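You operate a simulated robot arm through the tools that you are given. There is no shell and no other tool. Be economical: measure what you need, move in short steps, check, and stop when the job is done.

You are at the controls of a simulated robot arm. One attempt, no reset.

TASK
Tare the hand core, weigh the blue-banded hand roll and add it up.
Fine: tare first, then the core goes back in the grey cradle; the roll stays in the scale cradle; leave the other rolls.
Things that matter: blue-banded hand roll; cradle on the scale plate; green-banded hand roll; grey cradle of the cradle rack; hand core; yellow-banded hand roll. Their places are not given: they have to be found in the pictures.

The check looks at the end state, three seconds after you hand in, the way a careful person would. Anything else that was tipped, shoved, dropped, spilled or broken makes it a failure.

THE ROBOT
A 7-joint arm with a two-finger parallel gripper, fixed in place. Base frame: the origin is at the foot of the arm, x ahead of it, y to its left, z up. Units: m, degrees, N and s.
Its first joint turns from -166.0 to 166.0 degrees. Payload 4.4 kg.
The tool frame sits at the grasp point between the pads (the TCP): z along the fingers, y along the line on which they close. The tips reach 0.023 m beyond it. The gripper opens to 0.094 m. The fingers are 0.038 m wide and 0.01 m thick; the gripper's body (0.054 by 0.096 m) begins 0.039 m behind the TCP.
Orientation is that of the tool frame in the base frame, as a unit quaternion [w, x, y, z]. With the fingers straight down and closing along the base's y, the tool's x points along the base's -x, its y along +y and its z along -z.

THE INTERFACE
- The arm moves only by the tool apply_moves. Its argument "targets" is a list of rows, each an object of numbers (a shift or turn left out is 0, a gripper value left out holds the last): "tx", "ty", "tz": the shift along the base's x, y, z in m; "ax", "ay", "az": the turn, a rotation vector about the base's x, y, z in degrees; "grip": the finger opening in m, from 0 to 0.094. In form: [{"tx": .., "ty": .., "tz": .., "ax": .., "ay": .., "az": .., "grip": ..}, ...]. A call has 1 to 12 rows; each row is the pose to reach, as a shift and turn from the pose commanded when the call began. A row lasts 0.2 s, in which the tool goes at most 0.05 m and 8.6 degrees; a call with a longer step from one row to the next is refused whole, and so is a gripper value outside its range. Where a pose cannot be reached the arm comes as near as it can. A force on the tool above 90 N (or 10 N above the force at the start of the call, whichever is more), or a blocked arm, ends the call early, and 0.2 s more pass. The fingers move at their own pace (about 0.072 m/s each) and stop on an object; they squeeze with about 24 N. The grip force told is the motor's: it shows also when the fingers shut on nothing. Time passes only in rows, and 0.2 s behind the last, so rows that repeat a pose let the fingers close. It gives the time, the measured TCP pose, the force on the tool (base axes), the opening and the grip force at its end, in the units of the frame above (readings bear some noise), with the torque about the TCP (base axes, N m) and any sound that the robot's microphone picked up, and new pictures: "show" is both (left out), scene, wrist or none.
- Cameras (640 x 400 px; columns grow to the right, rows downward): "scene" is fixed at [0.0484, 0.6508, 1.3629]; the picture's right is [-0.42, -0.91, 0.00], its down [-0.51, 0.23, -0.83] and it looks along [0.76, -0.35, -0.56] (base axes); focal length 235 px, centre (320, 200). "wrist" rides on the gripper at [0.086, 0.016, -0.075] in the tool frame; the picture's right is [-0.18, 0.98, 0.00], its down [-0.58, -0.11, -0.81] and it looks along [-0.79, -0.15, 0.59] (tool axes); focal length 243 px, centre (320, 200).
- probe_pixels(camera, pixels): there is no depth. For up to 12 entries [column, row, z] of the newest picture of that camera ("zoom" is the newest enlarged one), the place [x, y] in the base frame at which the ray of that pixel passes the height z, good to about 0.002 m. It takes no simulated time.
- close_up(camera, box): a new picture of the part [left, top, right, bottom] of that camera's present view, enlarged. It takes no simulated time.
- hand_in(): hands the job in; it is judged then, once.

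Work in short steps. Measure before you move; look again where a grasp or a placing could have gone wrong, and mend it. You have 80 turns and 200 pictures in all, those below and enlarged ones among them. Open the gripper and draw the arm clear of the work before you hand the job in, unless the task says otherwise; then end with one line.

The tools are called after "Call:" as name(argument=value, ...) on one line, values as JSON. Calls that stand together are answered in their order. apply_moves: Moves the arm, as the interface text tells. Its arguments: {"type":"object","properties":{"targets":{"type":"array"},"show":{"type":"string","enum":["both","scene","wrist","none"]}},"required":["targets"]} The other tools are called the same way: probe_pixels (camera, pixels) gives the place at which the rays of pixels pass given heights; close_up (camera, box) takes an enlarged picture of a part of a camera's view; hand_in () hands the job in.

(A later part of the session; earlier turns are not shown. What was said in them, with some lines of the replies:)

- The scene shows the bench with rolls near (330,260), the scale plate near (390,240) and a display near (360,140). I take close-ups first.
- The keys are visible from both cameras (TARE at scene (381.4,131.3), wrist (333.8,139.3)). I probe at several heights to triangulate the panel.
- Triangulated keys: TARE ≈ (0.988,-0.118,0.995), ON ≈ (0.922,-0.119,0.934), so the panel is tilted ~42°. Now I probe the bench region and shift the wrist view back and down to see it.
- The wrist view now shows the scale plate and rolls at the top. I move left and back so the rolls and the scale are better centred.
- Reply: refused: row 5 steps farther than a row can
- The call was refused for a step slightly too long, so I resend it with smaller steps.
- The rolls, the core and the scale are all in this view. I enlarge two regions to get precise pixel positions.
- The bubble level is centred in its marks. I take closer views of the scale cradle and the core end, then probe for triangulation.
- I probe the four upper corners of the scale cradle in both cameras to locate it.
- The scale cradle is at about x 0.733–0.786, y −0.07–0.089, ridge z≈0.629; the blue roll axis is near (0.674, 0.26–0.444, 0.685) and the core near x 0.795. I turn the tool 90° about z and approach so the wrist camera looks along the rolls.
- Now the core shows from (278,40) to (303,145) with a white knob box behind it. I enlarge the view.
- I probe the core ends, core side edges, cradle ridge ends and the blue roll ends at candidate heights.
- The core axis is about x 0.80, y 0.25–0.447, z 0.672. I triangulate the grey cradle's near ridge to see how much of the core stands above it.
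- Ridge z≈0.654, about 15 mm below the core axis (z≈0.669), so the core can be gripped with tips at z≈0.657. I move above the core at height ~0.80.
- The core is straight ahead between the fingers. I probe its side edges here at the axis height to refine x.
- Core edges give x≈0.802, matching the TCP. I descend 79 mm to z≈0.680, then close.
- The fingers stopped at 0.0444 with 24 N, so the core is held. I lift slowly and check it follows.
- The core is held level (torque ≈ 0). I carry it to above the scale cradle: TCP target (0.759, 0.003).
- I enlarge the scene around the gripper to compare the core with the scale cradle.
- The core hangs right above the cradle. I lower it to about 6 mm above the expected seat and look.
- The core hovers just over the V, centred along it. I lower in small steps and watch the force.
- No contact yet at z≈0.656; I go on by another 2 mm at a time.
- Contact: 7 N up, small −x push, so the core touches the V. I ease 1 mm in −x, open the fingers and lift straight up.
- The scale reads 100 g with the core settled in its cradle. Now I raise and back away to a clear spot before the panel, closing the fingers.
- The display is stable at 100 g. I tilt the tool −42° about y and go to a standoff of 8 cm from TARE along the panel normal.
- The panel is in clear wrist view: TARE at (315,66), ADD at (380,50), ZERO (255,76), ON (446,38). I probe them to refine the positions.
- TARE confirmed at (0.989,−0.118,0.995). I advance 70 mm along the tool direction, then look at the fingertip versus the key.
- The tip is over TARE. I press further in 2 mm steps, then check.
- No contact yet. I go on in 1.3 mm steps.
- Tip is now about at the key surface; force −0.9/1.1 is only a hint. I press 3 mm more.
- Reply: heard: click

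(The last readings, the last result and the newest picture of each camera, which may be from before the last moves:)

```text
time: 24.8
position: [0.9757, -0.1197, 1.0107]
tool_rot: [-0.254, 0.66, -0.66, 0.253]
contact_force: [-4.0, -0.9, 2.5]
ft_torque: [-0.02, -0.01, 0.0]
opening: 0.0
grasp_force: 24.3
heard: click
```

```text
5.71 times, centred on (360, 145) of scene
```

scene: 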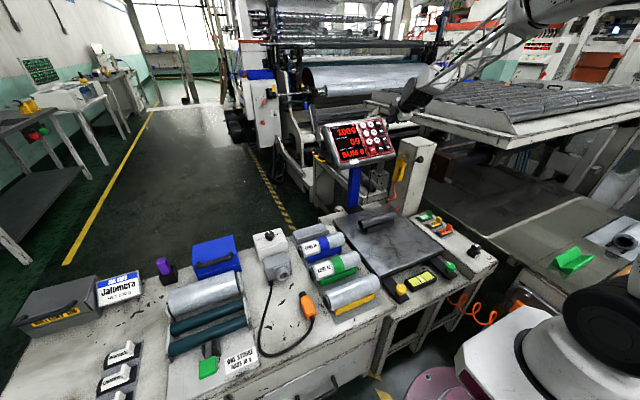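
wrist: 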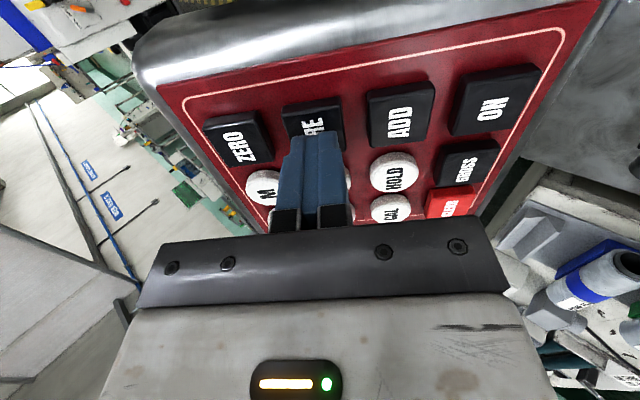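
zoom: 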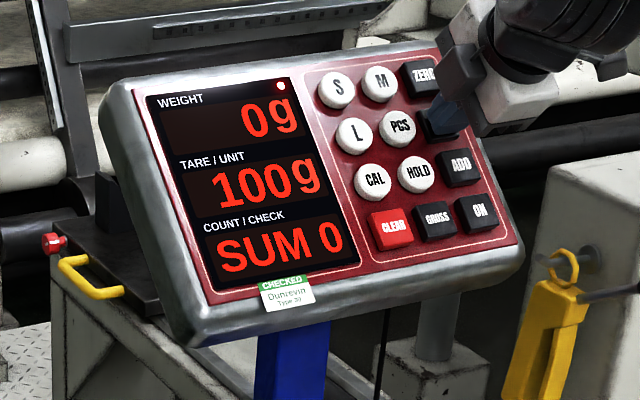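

Click heard; WEIGHT 0 g, TARE 100 g. I retreat along the normal and turn the tool back upright.

Call:
apply_moves(targets=[{"tx": -0.03, "tz": 0.033}, {"tx": -0.057, "tz": 0.063}, {"tx": -0.093, "tz": 0.081, "ay": 7}, {"tx": -0.133, "tz": 0.101, "ay": 14}, {"tx": -0.173, "tz": 0.116, "ay": 21}, {"tx": -0.208, "tz": 0.131, "ay": 28}, {"tx": -0.243, "tz": 0.141, "ay": 35}, {"tx": -0.273, "tz": 0.141, "ay": 42}, {"tx": -0.273, "tz": 0.1, "ay": 42, "grip": 0.03}, {"tx": -0.273, "tz": 0.06, "ay": 42, "grip": 0.07}, {"tx": -0.273, "tz": 0.02, "ay": 42, "grip": 0.07}], show="none")

Call:
close_up(camera="scene", box=[310, 110, 410, 180])

```text
time: 27.2
position: [0.7025, -0.1157, 1.0282]
tool_rot: [0.001, -0.707, 0.707, -0.001]
contact_force: [-0.3, 0.7, 0.1]
ft_torque: [0.01, -0.01, 0.01]
opening: 0.07
grasp_force: 0.0
```

```text
5.71 times, centred on (360, 145) of scene
```

zoom: 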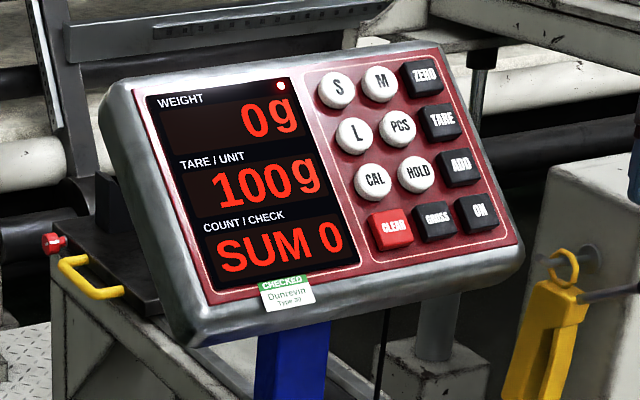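

Tare is kept. I return above the core in the scale cradle at z≈0.80.

Call:
apply_moves(targets=[{"ty": 0.02, "tz": -0.033}, {"tx": 0.005, "ty": 0.04, "tz": -0.066}, {"tx": 0.012, "ty": 0.06, "tz": -0.1}, {"tx": 0.022, "ty": 0.08, "tz": -0.135}, {"tx": 0.035, "ty": 0.1, "tz": -0.17}, {"tx": 0.05, "ty": 0.115, "tz": -0.2}, {"tx": 0.0565, "ty": 0.1205, "tz": -0.228}, {"tx": 0.0565, "ty": 0.1205, "tz": -0.228}], show="wrist")

Call:
close_up(camera="wrist", box=[240, 0, 400, 140])

```text
time: 29.0
position: [0.7578, 0.0027, 0.8024]
tool_rot: [0.0, -0.707, 0.707, -0.001]
contact_force: [0.1, 1.1, -0.8]
ft_torque: [-0.05, -0.03, 0.01]
opening: 0.0703
grasp_force: 0.0
```

wrist: 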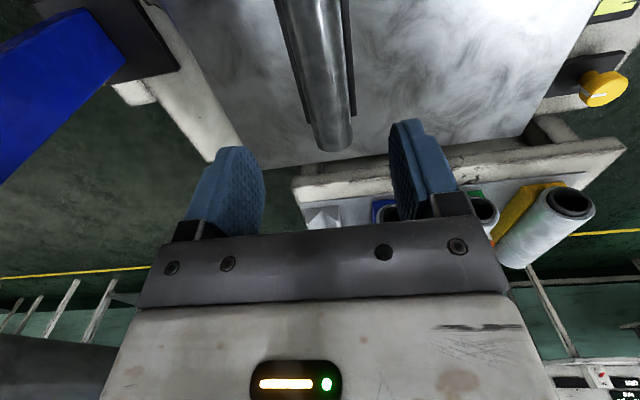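

```text
2.86 times, centred on (320, 70) of wrist
```

zoom: 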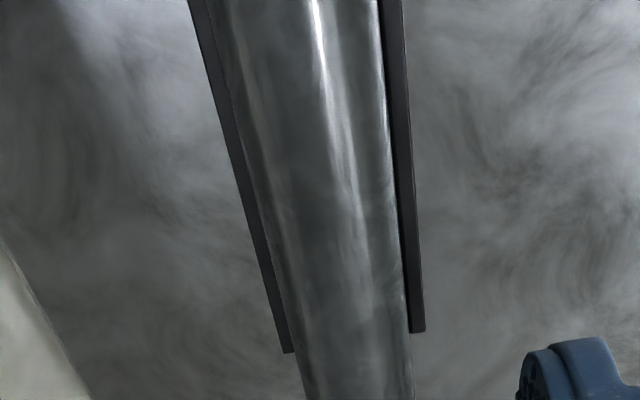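

I probe the core's edges (296,70) and (347,70) at z 0.648 to check its x, plus its end at (332,152).

Call:
probe_pixels(camera="wrist", pixels=[[296.2, 70, 0.648], [346.9, 70, 0.648], [332, 150, 0.64], [311, 122.5, 0.629], [356, 115.5, 0.629]])

```text
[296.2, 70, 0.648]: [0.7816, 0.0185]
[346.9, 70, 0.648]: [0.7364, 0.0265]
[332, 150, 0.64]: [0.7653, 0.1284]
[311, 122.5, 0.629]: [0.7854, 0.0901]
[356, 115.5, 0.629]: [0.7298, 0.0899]
```

Core x≈0.759, matching. I descend to z≈0.657, close and lift.

Call:
apply_moves(targets=[{"tx": 0.001, "tz": -0.045}, {"tx": 0.001, "tz": -0.09}, {"tx": 0.001, "tz": -0.13}, {"tx": 0.001, "tz": -0.145}, {"tx": 0.001, "tz": -0.145, "grip": 0.02}, {"tx": 0.001, "tz": -0.145, "grip": 0.02}, {"tx": 0.001, "tz": -0.145, "grip": 0.02}, {"tx": 0.001, "tz": -0.135}, {"tx": 0.001, "tz": -0.11}, {"tx": 0.001, "tz": -0.07}, {"tx": 0.001, "tz": -0.03}, {"tx": 0.001, "tz": -0.02}], show="wrist")

Call:
close_up(camera="scene", box=[310, 110, 430, 240])

```text
time: 31.6
position: [0.7586, 0.0027, 0.78]
tool_rot: [0.0, -0.707, 0.707, 0.0]
contact_force: [-0.5, 1.1, -0.2]
ft_torque: [0.02, 0.04, -0.02]
opening: 0.0445
grasp_force: 24.2
```

wrist: 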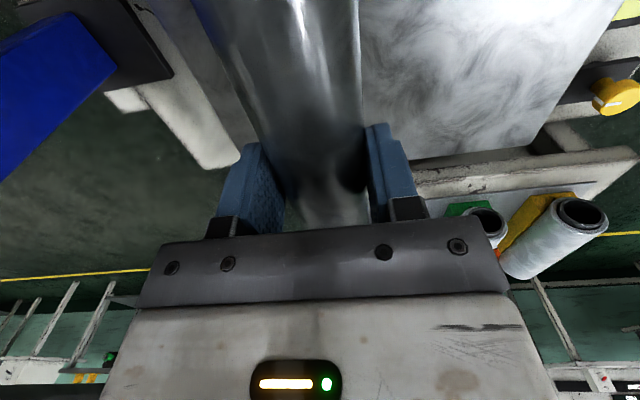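

```text
3.08 times, centred on (370, 175) of scene
```

zoom: 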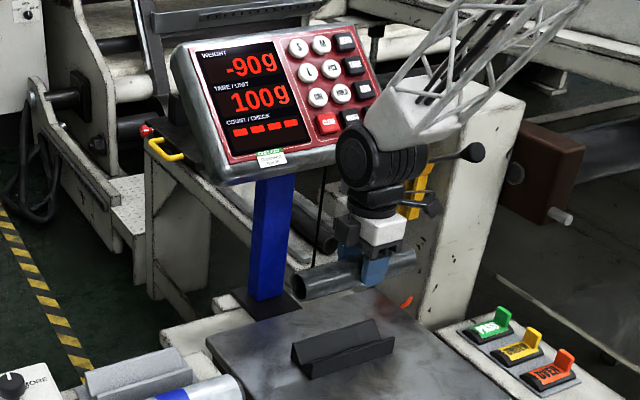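

The core is held and the cradle on the plate stayed put (−90 g, settling). I carry it back above the grey cradle: TCP (0.802, 0.3415).

Call:
apply_moves(targets=[{"tx": 0.005, "ty": 0.035}, {"tx": 0.01, "ty": 0.075}, {"tx": 0.016, "ty": 0.115}, {"tx": 0.021, "ty": 0.155}, {"tx": 0.026, "ty": 0.195}, {"tx": 0.031, "ty": 0.235}, {"tx": 0.036, "ty": 0.275}, {"tx": 0.041, "ty": 0.315}, {"tx": 0.043, "ty": 0.339}, {"tx": 0.043, "ty": 0.339}, {"tx": 0.043, "ty": 0.339, "tz": -0.04}, {"tx": 0.043, "ty": 0.339, "tz": -0.08}], show="both")

Call:
close_up(camera="scene", box=[280, 190, 360, 250])

```text
time: 34.2
position: [0.8015, 0.3415, 0.7002]
tool_rot: [0.0, -0.707, 0.707, -0.001]
contact_force: [0.9, 0.8, 0.2]
ft_torque: [0.01, 0.05, -0.01]
opening: 0.0445
grasp_force: 24.0
```

scene: 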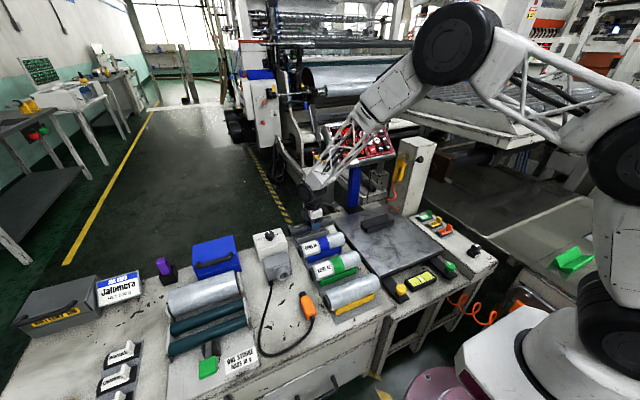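
wrist: 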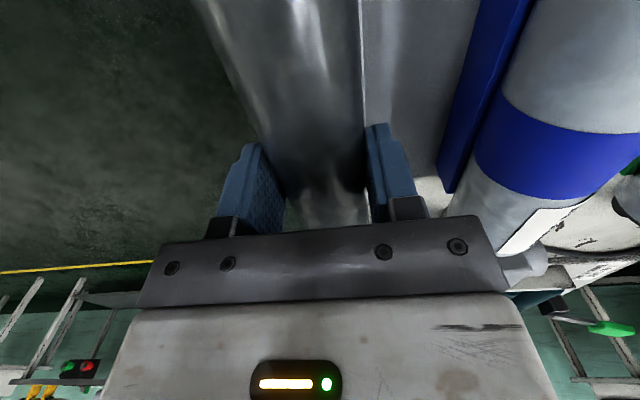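

```text
6.67 times, centred on (320, 220) of scene
```

zoom: 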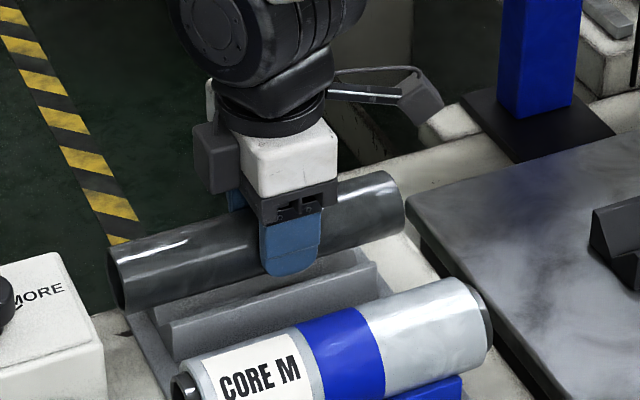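

The core sits over the grey cradle. I lower 15 mm and then in fine steps to contact.

Call:
apply_moves(targets=[{"tz": -0.01}, {"tz": -0.015}, {"tz": -0.017}, {"tz": -0.017}], show="none")

```text
time: 35.2
position: [0.8003, 0.3423, 0.6835]
tool_rot: [0.0, 0.708, -0.706, 0.0]
contact_force: [0.8, -0.4, -1.2]
ft_torque: [0.0, 0.01, 0.01]
opening: 0.0444
grasp_force: 23.8
```

No contact yet at z 0.6835; two more steps of 1.5 mm.

Call:
apply_moves(targets=[{"tz": -0.0015}, {"tz": -0.003}], show="none")

```text
time: 35.8
position: [0.8023, 0.3416, 0.6816]
tool_rot: [-0.001, 0.707, -0.707, 0.001]
contact_force: [5.2, 0.6, 6.6]
ft_torque: [-0.21, -0.01, 0.1]
opening: 0.0445
grasp_force: 24.3
```

Contact 6.6 N up. I ease 1 mm in +x, open and lift away.

Call:
apply_moves(targets=[{"tx": 0.001}, {"tx": 0.001, "grip": 0.06}, {"tx": 0.001, "grip": 0.07}, {"tx": 0.001, "grip": 0.07}, {"tx": 0.001, "tz": 0.02, "grip": 0.07}, {"tx": 0.001, "tz": 0.06}, {"tx": 0.001, "tz": 0.1}, {"tx": 0.001, "tz": 0.13, "grip": 0.094}, {"tx": -0.04, "tz": 0.13}, {"tx": -0.085, "tz": 0.13}, {"tx": -0.127, "tz": 0.13}, {"tx": -0.127, "tz": 0.13}], show="both")

Call:
close_up(camera="scene", box=[280, 190, 360, 250])

Call:
close_up(camera="wrist", box=[160, 0, 420, 160])

```text
time: 38.4
position: [0.6743, 0.3425, 0.8141]
tool_rot: [0.0, -0.707, 0.707, 0.0]
contact_force: [0.4, 0.3, -0.3]
ft_torque: [0.04, 0.01, 0.06]
opening: 0.0941
grasp_force: 0.1
```

scene: 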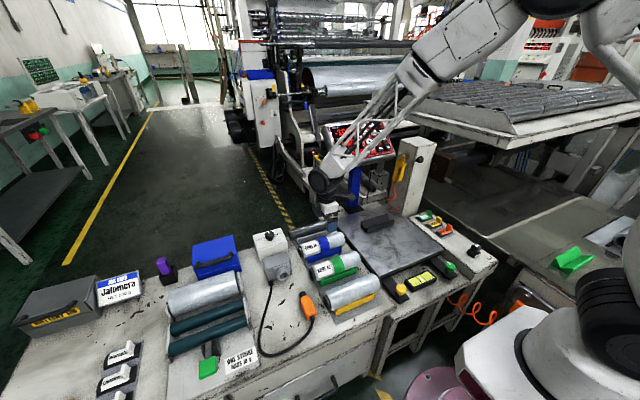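
wrist: 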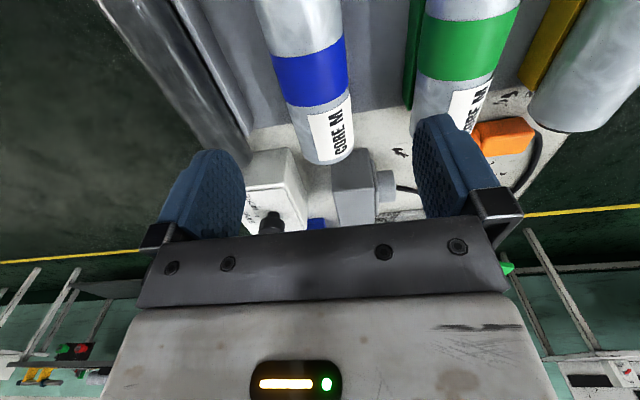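

```text
6.67 times, centred on (320, 220) of scene
```

zoom: 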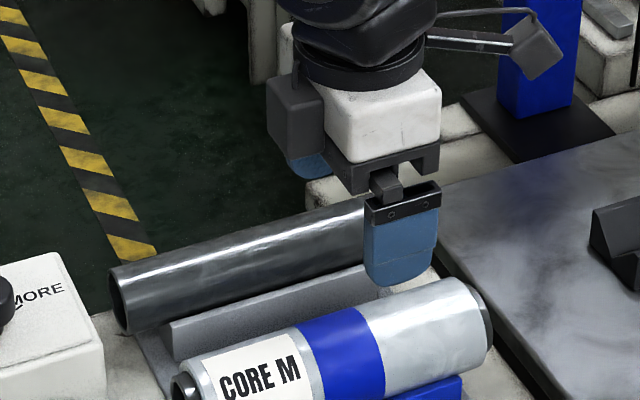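

```text
2.46 times, centred on (290, 80) of wrist
```

zoom: 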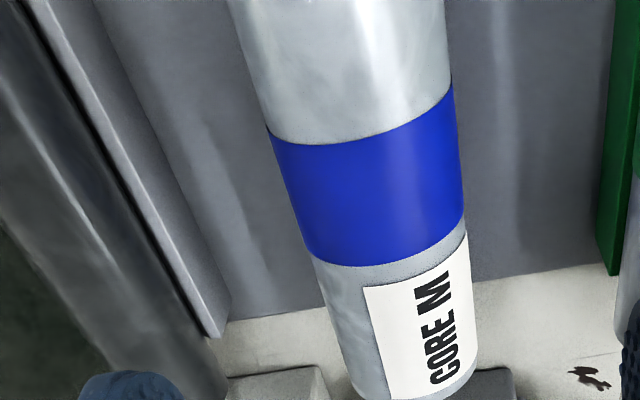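

The core is seated. I probe the blue roll's edges (278.6,80) and (347.7,80) and end to centre the gripper on it.

Call:
probe_pixels(camera="wrist", pixels=[[278.6, 80, 0.69], [347.7, 80, 0.69], [278.6, 80, 0.7], [347.7, 80, 0.7], [330, 160, 0.67], [274, 45, 0.69], [342, 35, 0.69]])

```text
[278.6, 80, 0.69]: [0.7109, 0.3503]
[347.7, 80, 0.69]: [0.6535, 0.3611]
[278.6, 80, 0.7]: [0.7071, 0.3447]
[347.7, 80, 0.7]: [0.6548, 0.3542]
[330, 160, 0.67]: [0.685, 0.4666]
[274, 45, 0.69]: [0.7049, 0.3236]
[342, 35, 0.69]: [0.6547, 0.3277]
```

The wrist edges give the roll centre at x≈0.682, diameter ≈0.053. I shift +7.5 mm in x, descend to z≈0.681 and close.

Call:
apply_moves(targets=[{"tx": 0.0075, "tz": -0.03}, {"tx": 0.0075, "tz": -0.07}, {"tx": 0.0075, "tz": -0.1}, {"tx": 0.0075, "tz": -0.122}, {"tx": 0.0075, "tz": -0.133}, {"tx": 0.0075, "tz": -0.133, "grip": 0.03}, {"tx": 0.0075, "tz": -0.133, "grip": 0.03}, {"tx": 0.0075, "tz": -0.133, "grip": 0.03}, {"tx": 0.0075, "tz": -0.133, "grip": 0.03}], show="wrist")

Call:
close_up(camera="scene", box=[290, 200, 370, 260])

```text
time: 40.4
position: [0.6825, 0.3407, 0.6793]
tool_rot: [0.0, -0.707, 0.708, 0.001]
contact_force: [48.4, -2.1, -27.3]
ft_torque: [0.34, -0.21, -0.03]
opening: 0.0648
grasp_force: 24.3
```

wrist: 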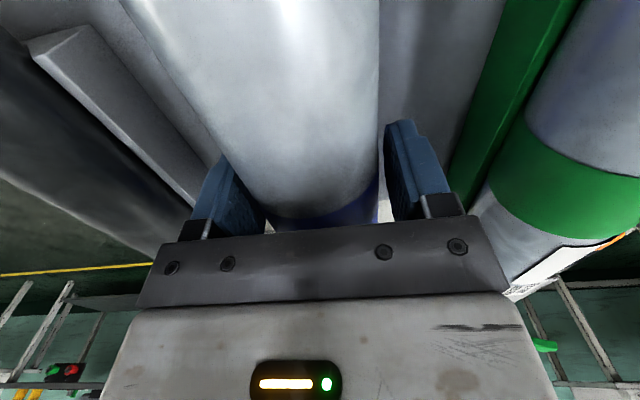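

```text
6.67 times, centred on (330, 230) of scene
```

zoom: 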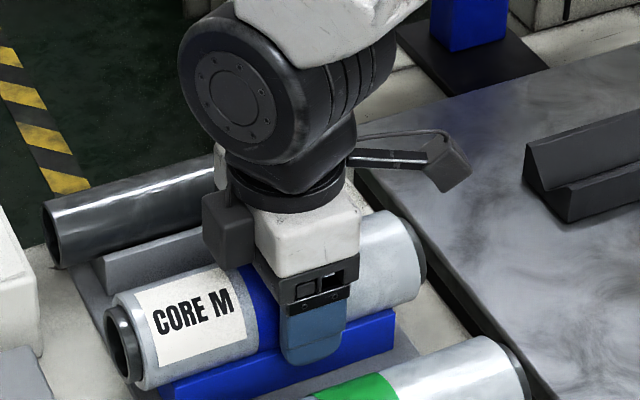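

The readings show a side force of 48 N at opening 0.0648: the roll is larger (~65 mm) and I'm off-centre in x. I release, rise slightly and re-measure.

Call:
apply_moves(targets=[{"grip": 0.08}, {"grip": 0.094}, {"grip": 0.094}, {"tz": 0.007, "grip": 0.094}, {"tz": 0.007, "grip": 0.094}], show="wrist")

Call:
close_up(camera="wrist", box=[100, 0, 500, 240])

Call:
close_up(camera="scene", box=[290, 200, 370, 260])

```text
time: 41.6
position: [0.6809, 0.3399, 0.6856]
tool_rot: [0.0, -0.706, 0.708, 0.0]
contact_force: [-0.7, 0.2, 0.0]
ft_torque: [0.03, 0.03, -0.03]
opening: 0.0939
grasp_force: 0.1
```

wrist: 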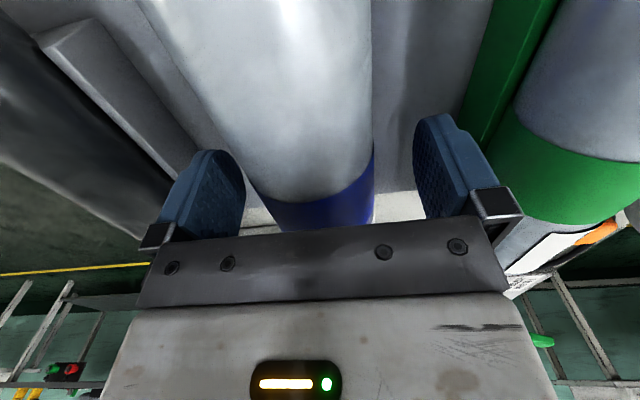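

```text
1.60 times, centred on (300, 120) of wrist
```

zoom: 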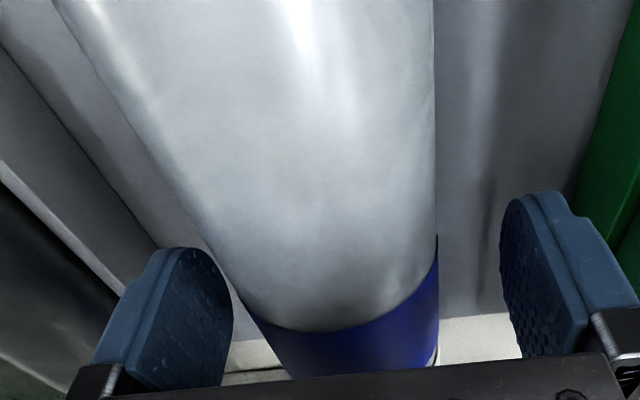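

```text
6.67 times, centred on (330, 230) of scene
```

zoom: 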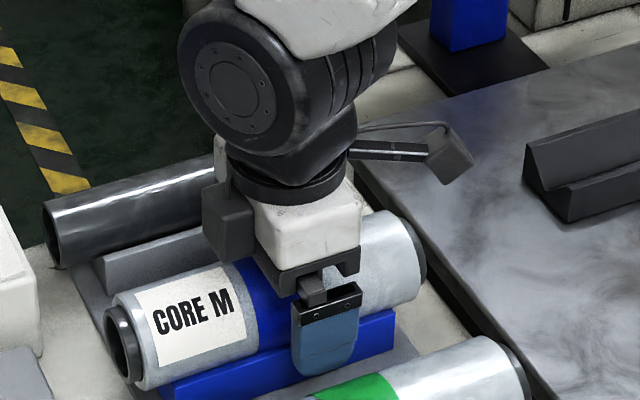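

I probe the roll's left and right silhouette edges in this view at two heights to compute the axis.

Call:
probe_pixels(camera="wrist", pixels=[[371.5, 75, 0.7], [371.5, 75, 0.66], [372.5, 150, 0.7], [372.5, 150, 0.66], [177.5, 75, 0.7], [177.5, 75, 0.66], [204, 120, 0.7], [204, 120, 0.66], [229, 160, 0.7], [229, 160, 0.66]])

```text
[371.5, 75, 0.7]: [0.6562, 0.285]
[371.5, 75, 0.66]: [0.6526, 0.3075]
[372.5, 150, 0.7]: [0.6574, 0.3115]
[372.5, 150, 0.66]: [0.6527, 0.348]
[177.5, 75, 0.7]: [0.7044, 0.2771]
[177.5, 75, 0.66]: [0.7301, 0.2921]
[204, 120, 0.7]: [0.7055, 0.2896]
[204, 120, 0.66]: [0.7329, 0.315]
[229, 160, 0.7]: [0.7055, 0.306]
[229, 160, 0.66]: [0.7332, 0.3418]
```

The stop at 0.0648 fits the fingertips meeting the cradle's ridges (tips at 0.656), not the roll; silhouettes give r≈0.028, x≈0.683. I raise the TCP to 0.691 so the tips stay above the ridges, and close again.

Call:
apply_moves(targets=[{"tx": 0.001, "tz": 0.003}, {"tx": 0.0015, "tz": 0.0055}, {"tx": 0.0015, "tz": 0.0055, "grip": 0.075}, {"tx": 0.0015, "tz": 0.0055, "grip": 0.066}, {"tx": 0.0015, "tz": 0.0055, "grip": 0.06}], show="wrist")

Call:
close_up(camera="scene", box=[290, 200, 370, 260])

```text
time: 42.8
position: [0.6838, 0.3417, 0.6916]
tool_rot: [0.0, -0.707, 0.708, 0.0]
contact_force: [3.5, -1.0, 0.6]
ft_torque: [0.02, -0.08, -0.02]
opening: 0.0612
grasp_force: 2.0
```

wrist: 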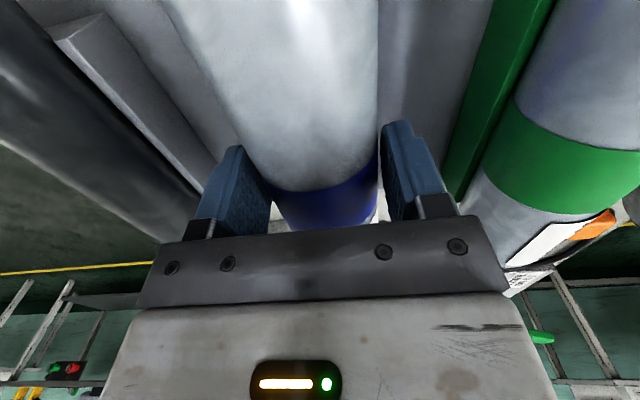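

```text
6.67 times, centred on (330, 230) of scene
```

zoom: 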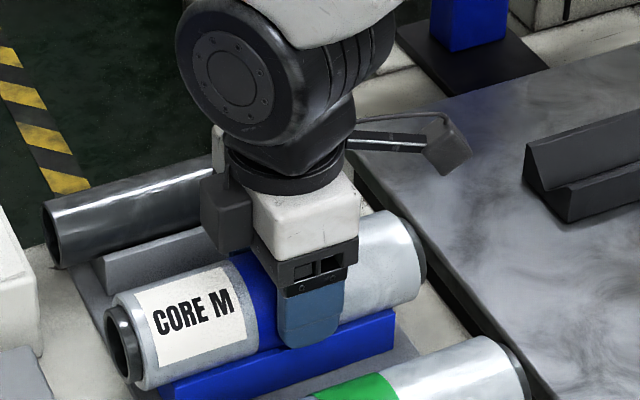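

Light contact at 0.0612 with a small +x push (3.5 N). I shift 1 mm in +x and close further.

Call:
apply_moves(targets=[{"tx": 0.001, "grip": 0.06}, {"tx": 0.001, "grip": 0.056}, {"tx": 0.001, "grip": 0.054}, {"tx": 0.001, "grip": 0.054}], show="none")

```text
time: 43.8
position: [0.6849, 0.3416, 0.6914]
tool_rot: [0.0, -0.707, 0.707, 0.0]
contact_force: [3.7, 0.2, 2.2]
ft_torque: [0.09, -0.06, -0.04]
opening: 0.0587
grasp_force: 23.8
```

Firm grip at 0.0587 (roll diameter ≈ 59 mm) with little side force. I lift slowly.

Call:
apply_moves(targets=[{"tz": 0.005}, {"tz": 0.015}, {"tz": 0.035}, {"tz": 0.065}, {"tz": 0.095}, {"tz": 0.1}], show="wrist")

Call:
close_up(camera="scene", box=[270, 180, 370, 260])

```text
time: 45.2
position: [0.6837, 0.3406, 0.792]
tool_rot: [0.001, -0.707, 0.707, 0.0]
contact_force: [-0.7, -0.2, -2.9]
ft_torque: [-0.05, 0.04, 0.01]
opening: 0.0585
grasp_force: 24.6
```

wrist: 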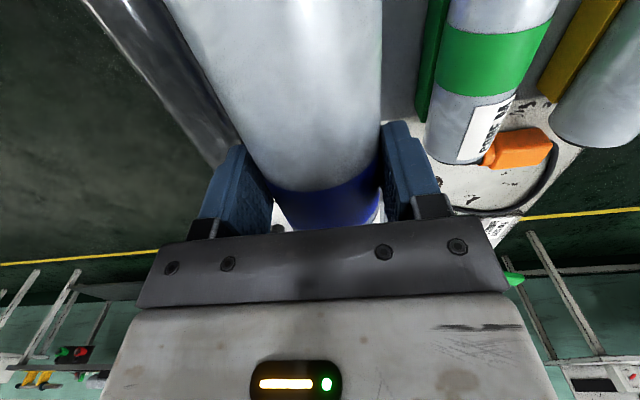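

```text
5.00 times, centred on (320, 220) of scene
```

zoom: 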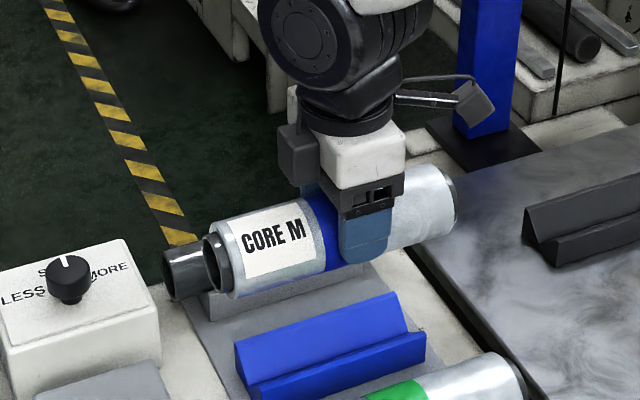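

The roll is held level and the blue cradle stayed. I carry it above the scale cradle: TCP (0.759, 0.003).

Call:
apply_moves(targets=[{"tx": 0.005, "ty": -0.035}, {"tx": 0.014, "ty": -0.073}, {"tx": 0.023, "ty": -0.111}, {"tx": 0.033, "ty": -0.15}, {"tx": 0.043, "ty": -0.19}, {"tx": 0.052, "ty": -0.23}, {"tx": 0.061, "ty": -0.27}, {"tx": 0.07, "ty": -0.31}, {"tx": 0.0755, "ty": -0.338}, {"tx": 0.0755, "ty": -0.338}, {"tx": 0.0755, "ty": -0.338, "tz": -0.04}, {"tx": 0.0755, "ty": -0.338, "tz": -0.08}], show="wrist")

Call:
close_up(camera="scene", box=[340, 180, 420, 240])

```text
time: 47.8
position: [0.7627, 0.0022, 0.7131]
tool_rot: [-0.001, 0.707, -0.707, 0.001]
contact_force: [0.9, 0.7, -3.3]
ft_torque: [-0.02, 0.01, -0.01]
opening: 0.0586
grasp_force: 24.0
```

wrist: 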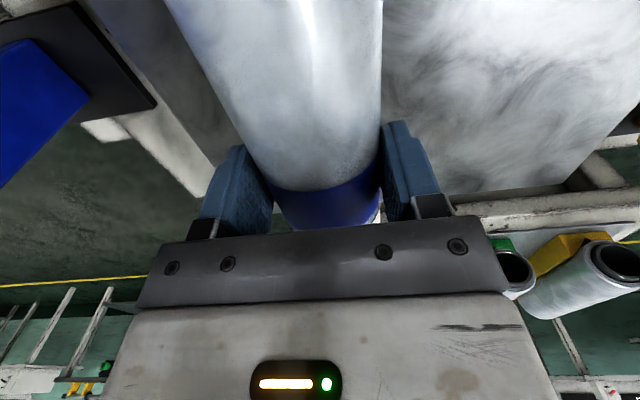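

```text
6.67 times, centred on (380, 210) of scene
```

zoom: 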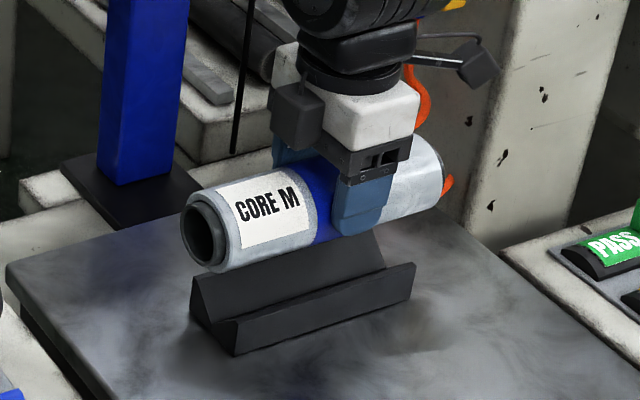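

The roll is over the cradle. I lower to about 3 mm above the expected seat (z≈0.666).

Call:
apply_moves(targets=[{"tx": -0.001, "tz": -0.02}, {"tx": -0.001, "tz": -0.035}, {"tx": -0.001, "tz": -0.042}, {"tx": -0.001, "tz": -0.044}], show="none")

Call:
close_up(camera="scene", box=[340, 180, 420, 240])

```text
time: 48.8
position: [0.7604, 0.0028, 0.6672]
tool_rot: [-0.001, 0.708, -0.707, -0.001]
contact_force: [1.7, 0.6, -1.8]
ft_torque: [0.08, -0.09, -0.08]
opening: 0.0584
grasp_force: 24.0
```

```text
6.67 times, centred on (380, 210) of scene
```

zoom: 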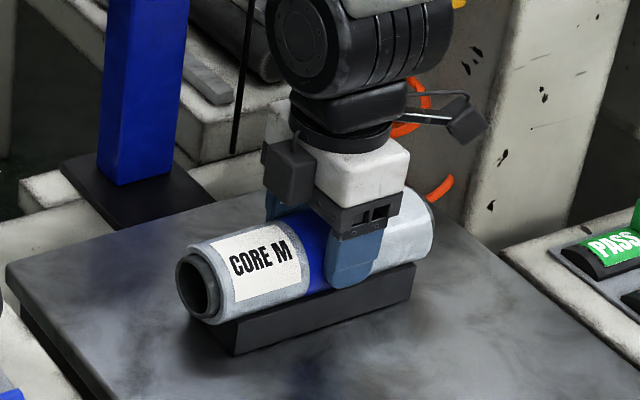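

Almost seated (first slight contact). I lower 2 mm more in small steps.

Call:
apply_moves(targets=[{"tz": -0.001}, {"tz": -0.002}], show="none")

```text
time: 49.4
position: [0.7586, 0.0037, 0.6649]
tool_rot: [0.0, -0.707, 0.707, 0.0]
contact_force: [-9.6, 2.3, 20.1]
ft_torque: [0.02, 0.2, -0.18]
opening: 0.0591
grasp_force: 23.9
```

Contact of 20 N up: seated. I relax 1 mm, open and lift clear.

Call:
apply_moves(targets=[{"tx": -0.001, "tz": 0.001}, {"tx": -0.001, "tz": 0.001, "grip": 0.07}, {"tx": -0.001, "tz": 0.001, "grip": 0.085}, {"tx": -0.001, "tz": 0.001, "grip": 0.085}, {"tx": -0.001, "tz": 0.02}, {"tx": -0.001, "tz": 0.06}, {"tx": -0.001, "tz": 0.1}, {"tx": -0.001, "tz": 0.14}, {"tx": -0.001, "tz": 0.17}], show="both")

Call:
close_up(camera="scene", box=[310, 110, 430, 240])

```text
time: 51.4
position: [0.7583, 0.0042, 0.8358]
tool_rot: [-0.001, -0.707, 0.707, 0.001]
contact_force: [-0.1, 0.1, -0.9]
ft_torque: [0.02, -0.02, -0.01]
opening: 0.0852
grasp_force: 0.1
```

scene: 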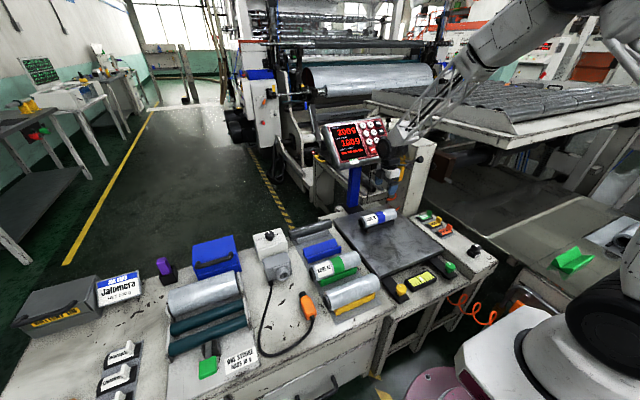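
wrist: 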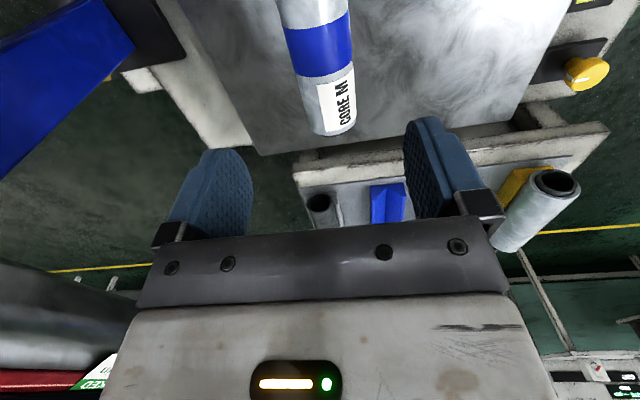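

```text
3.08 times, centred on (370, 175) of scene
```

zoom: 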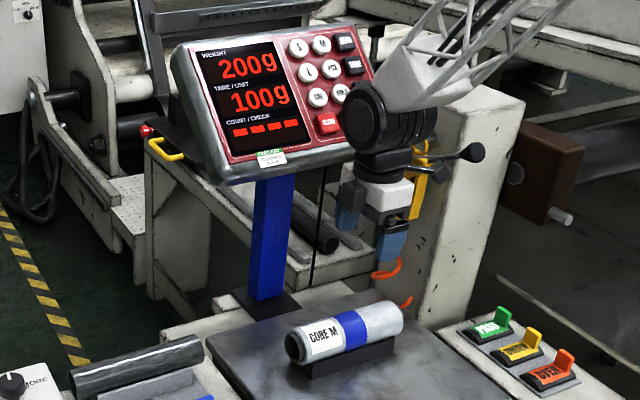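

The roll sits in the scale cradle; display 200 g net, settling. I raise and back off toward the panel, fingers closed.

Call:
apply_moves(targets=[{"tx": -0.012, "ty": -0.016, "tz": 0.035, "grip": 0.04}, {"tx": -0.02, "ty": -0.032, "tz": 0.07, "grip": 0.0}, {"tx": -0.03, "ty": -0.048, "tz": 0.105}, {"tx": -0.04, "ty": -0.064, "tz": 0.14}, {"tx": -0.05, "ty": -0.08, "tz": 0.175}, {"tx": -0.057, "ty": -0.095, "tz": 0.21}, {"tx": -0.057, "ty": -0.11, "tz": 0.25}, {"tx": -0.057, "ty": -0.124, "tz": 0.285}, {"tx": -0.057, "ty": -0.124, "tz": 0.315}], show="none")

Call:
close_up(camera="scene", box=[310, 110, 410, 180])

```text
time: 53.4
position: [0.7026, -0.121, 1.1489]
tool_rot: [0.0, 0.707, -0.707, 0.0]
contact_force: [0.9, -1.2, -1.0]
ft_torque: [-0.01, -0.03, -0.01]
opening: 0.0
grasp_force: 23.6
```

```text
5.71 times, centred on (360, 145) of scene
```

zoom: 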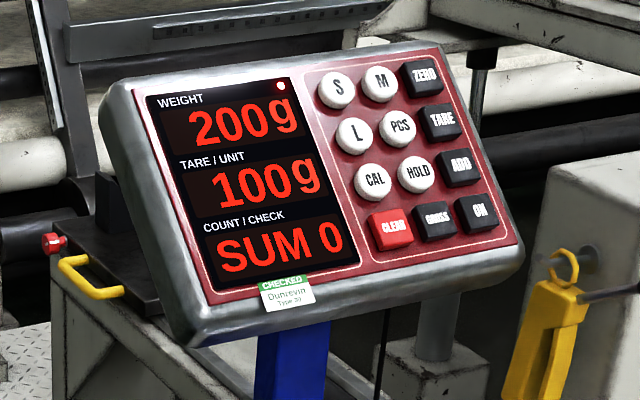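

Stable at 200 g net. I tilt and go to the standoff before ADD (TCP (0.887, −0.121, 1.0415)).

Call:
apply_moves(targets=[{"tx": 0.025, "tz": -0.005, "ay": -7}, {"tx": 0.055, "tz": -0.02, "ay": -14}, {"tx": 0.085, "tz": -0.04, "ay": -21}, {"tx": 0.12, "tz": -0.06, "ay": -28}, {"tx": 0.155, "tz": -0.085, "ay": -35}, {"tx": 0.1845, "tz": -0.1075, "ay": -42}, {"tx": 0.1845, "tz": -0.1075, "ay": -42}], show="none")

```text
time: 55.0
position: [0.8821, -0.1203, 1.0399]
tool_rot: [0.254, -0.66, 0.66, -0.254]
contact_force: [0.4, 0.0, -0.3]
ft_torque: [0.0, -0.03, -0.01]
opening: 0.0
grasp_force: 23.6
```

I advance 68 mm along the tool direction and look.

Call:
apply_moves(targets=[{"tx": 0.02, "tz": -0.0222}, {"tx": 0.04, "tz": -0.0444}, {"tx": 0.0456, "tz": -0.0506}, {"tx": 0.0456, "tz": -0.0506}], show="wrist")

Call:
close_up(camera="scene", box=[310, 110, 410, 180])

```text
time: 56.0
position: [0.9297, -0.1203, 0.9914]
tool_rot: [-0.253, 0.66, -0.66, 0.254]
contact_force: [0.1, -1.0, 0.4]
ft_torque: [-0.03, 0.02, 0.0]
opening: 0.0001
grasp_force: 23.2
```

wrist: 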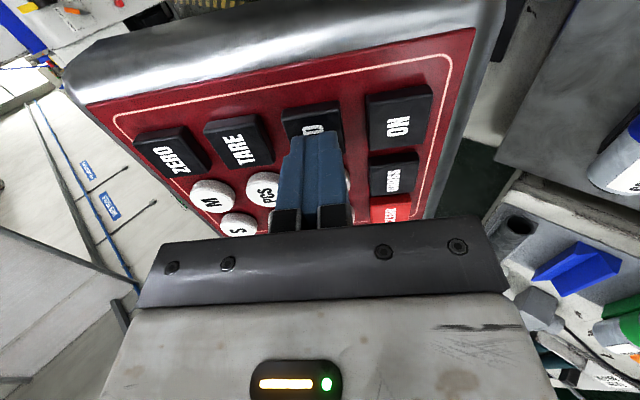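

```text
5.71 times, centred on (360, 145) of scene
```

zoom: 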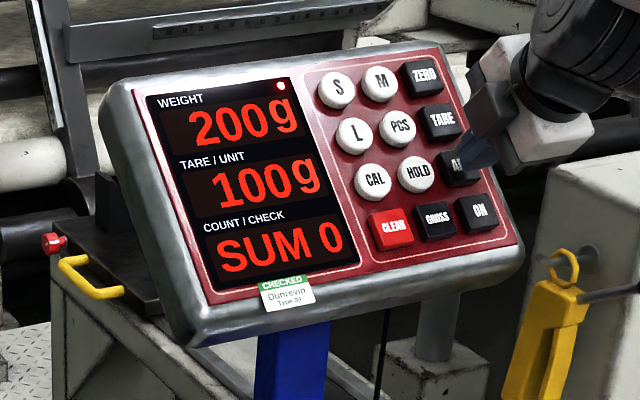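

The tip is aimed at ADD. I advance 11 mm, still short of contact.

Call:
apply_moves(targets=[{"tx": 0.004, "tz": -0.0044}, {"tx": 0.0074, "tz": -0.0082}], show="none")

Call:
close_up(camera="scene", box=[310, 110, 410, 180])

```text
time: 56.6
position: [0.9385, -0.1195, 0.9833]
tool_rot: [-0.253, 0.66, -0.66, 0.253]
contact_force: [-0.6, 1.8, -0.1]
ft_torque: [-0.07, 0.0, -0.02]
opening: 0.0001
grasp_force: 23.9
```

```text
5.71 times, centred on (360, 145) of scene
```

zoom: 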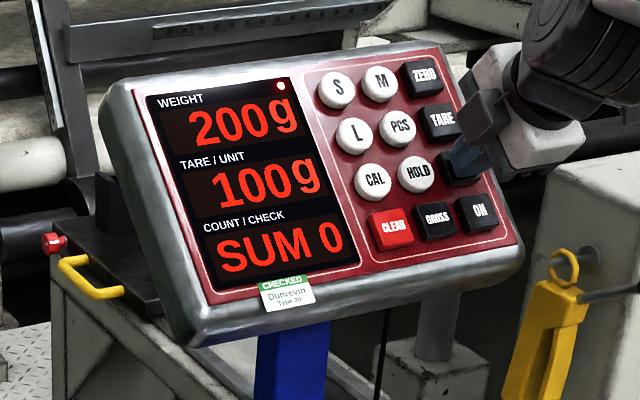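

I press on 3 mm in fine steps, listening for the click.

Call:
apply_moves(targets=[{"tx": 0.0007, "tz": -0.0007}, {"tx": 0.0013, "tz": -0.0015}, {"tx": 0.002, "tz": -0.0022}], show="none")

```text
time: 57.4
position: [0.9413, -0.1199, 0.9817]
tool_rot: [0.254, -0.66, 0.66, -0.253]
contact_force: [-1.6, -1.0, 0.6]
ft_torque: [-0.01, -0.03, -0.02]
opening: 0.0
grasp_force: 23.7
heard: click
```

A click was heard. I check the display before moving.

Call:
close_up(camera="scene", box=[310, 110, 410, 180])

```text
5.71 times, centred on (360, 145) of scene
```

zoom: 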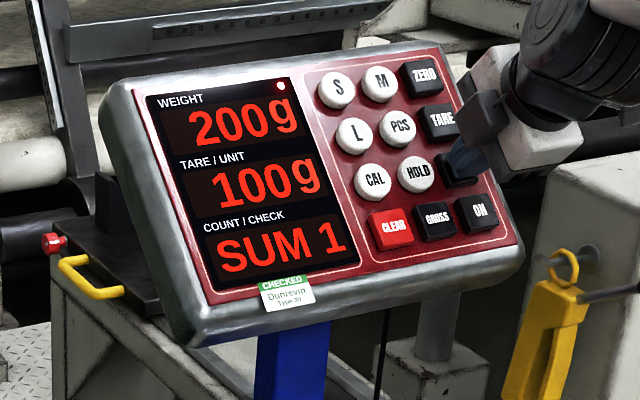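

SUM 1 is shown. I retreat along the normal, turn upright, and open the gripper well clear.

Call:
apply_moves(targets=[{"tx": -0.03, "tz": 0.033}, {"tx": -0.057, "tz": 0.063}, {"tx": -0.09, "tz": 0.09, "ay": 7}, {"tx": -0.125, "tz": 0.115, "ay": 14}, {"tx": -0.16, "tz": 0.135, "ay": 21}, {"tx": -0.19, "tz": 0.155, "ay": 28}, {"tx": -0.22, "tz": 0.17, "ay": 35}, {"tx": -0.25, "tz": 0.18, "ay": 42, "grip": 0.05}, {"tx": -0.29, "tz": 0.2, "ay": 42, "grip": 0.09}, {"tx": -0.33, "tz": 0.22, "ay": 42, "grip": 0.09}, {"tx": -0.37, "tz": 0.24, "ay": 42, "grip": 0.09}], show="both")

Call:
close_up(camera="scene", box=[270, 110, 450, 300])

Call:
close_up(camera="scene", box=[280, 200, 360, 260])

Call:
close_up(camera="scene", box=[310, 110, 410, 180])

```text
time: 59.8
position: [0.5714, -0.123, 1.2196]
tool_rot: [0.0, 0.707, -0.707, -0.001]
contact_force: [-0.6, 1.2, -1.0]
ft_torque: [-0.01, -0.01, -0.01]
opening: 0.0901
grasp_force: 0.1
```

scene: 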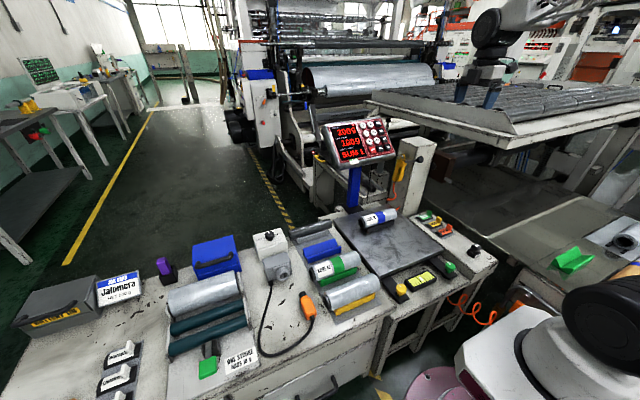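
wrist: 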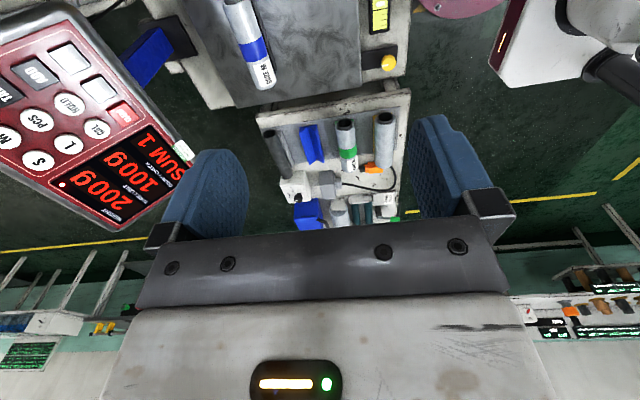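

```text
2.11 times, centred on (360, 205) of scene
```

zoom: 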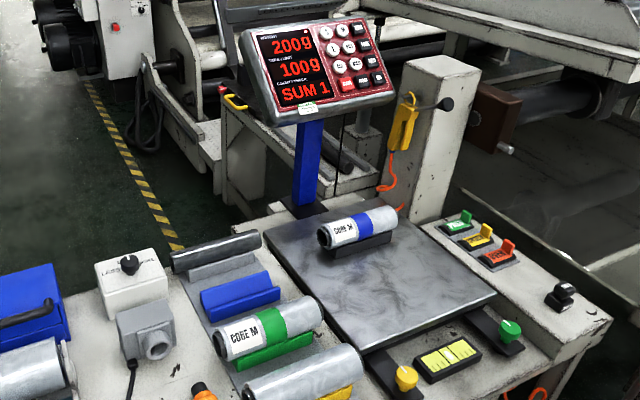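

```text
6.67 times, centred on (320, 230) of scene
```

zoom: 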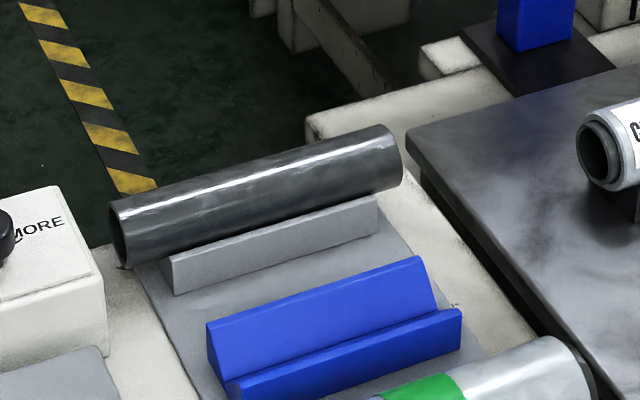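

```text
5.71 times, centred on (360, 145) of scene
```

zoom: 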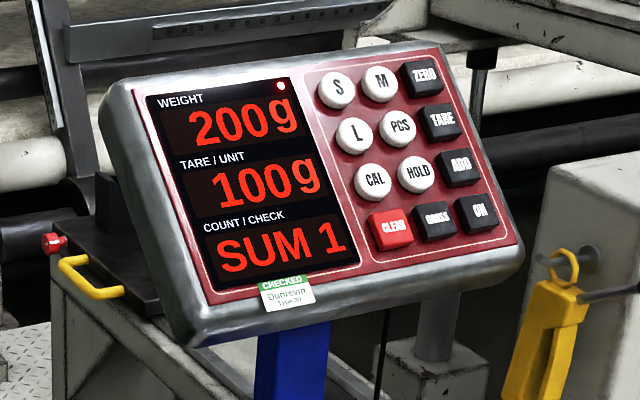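

The core is in the grey cradle, the blue roll is in the scale cradle, and the display shows 200 g net, tare 100 g, SUM 1. The other rolls are where they were and the arm is clear with the gripper open, so I hand in.

Call:
hand_in()

```text
The job is handed in.
```

The hand core was tared at 100 g and put back in the grey cradle. The blue-banded roll weighed 200 g net, was added (SUM 1), and stays in the scale cradle. On my first grip of the roll the fingertips pressed on the blue cradle with a 48 N side force. I released and regripped, and saw no shift in the later pictures.
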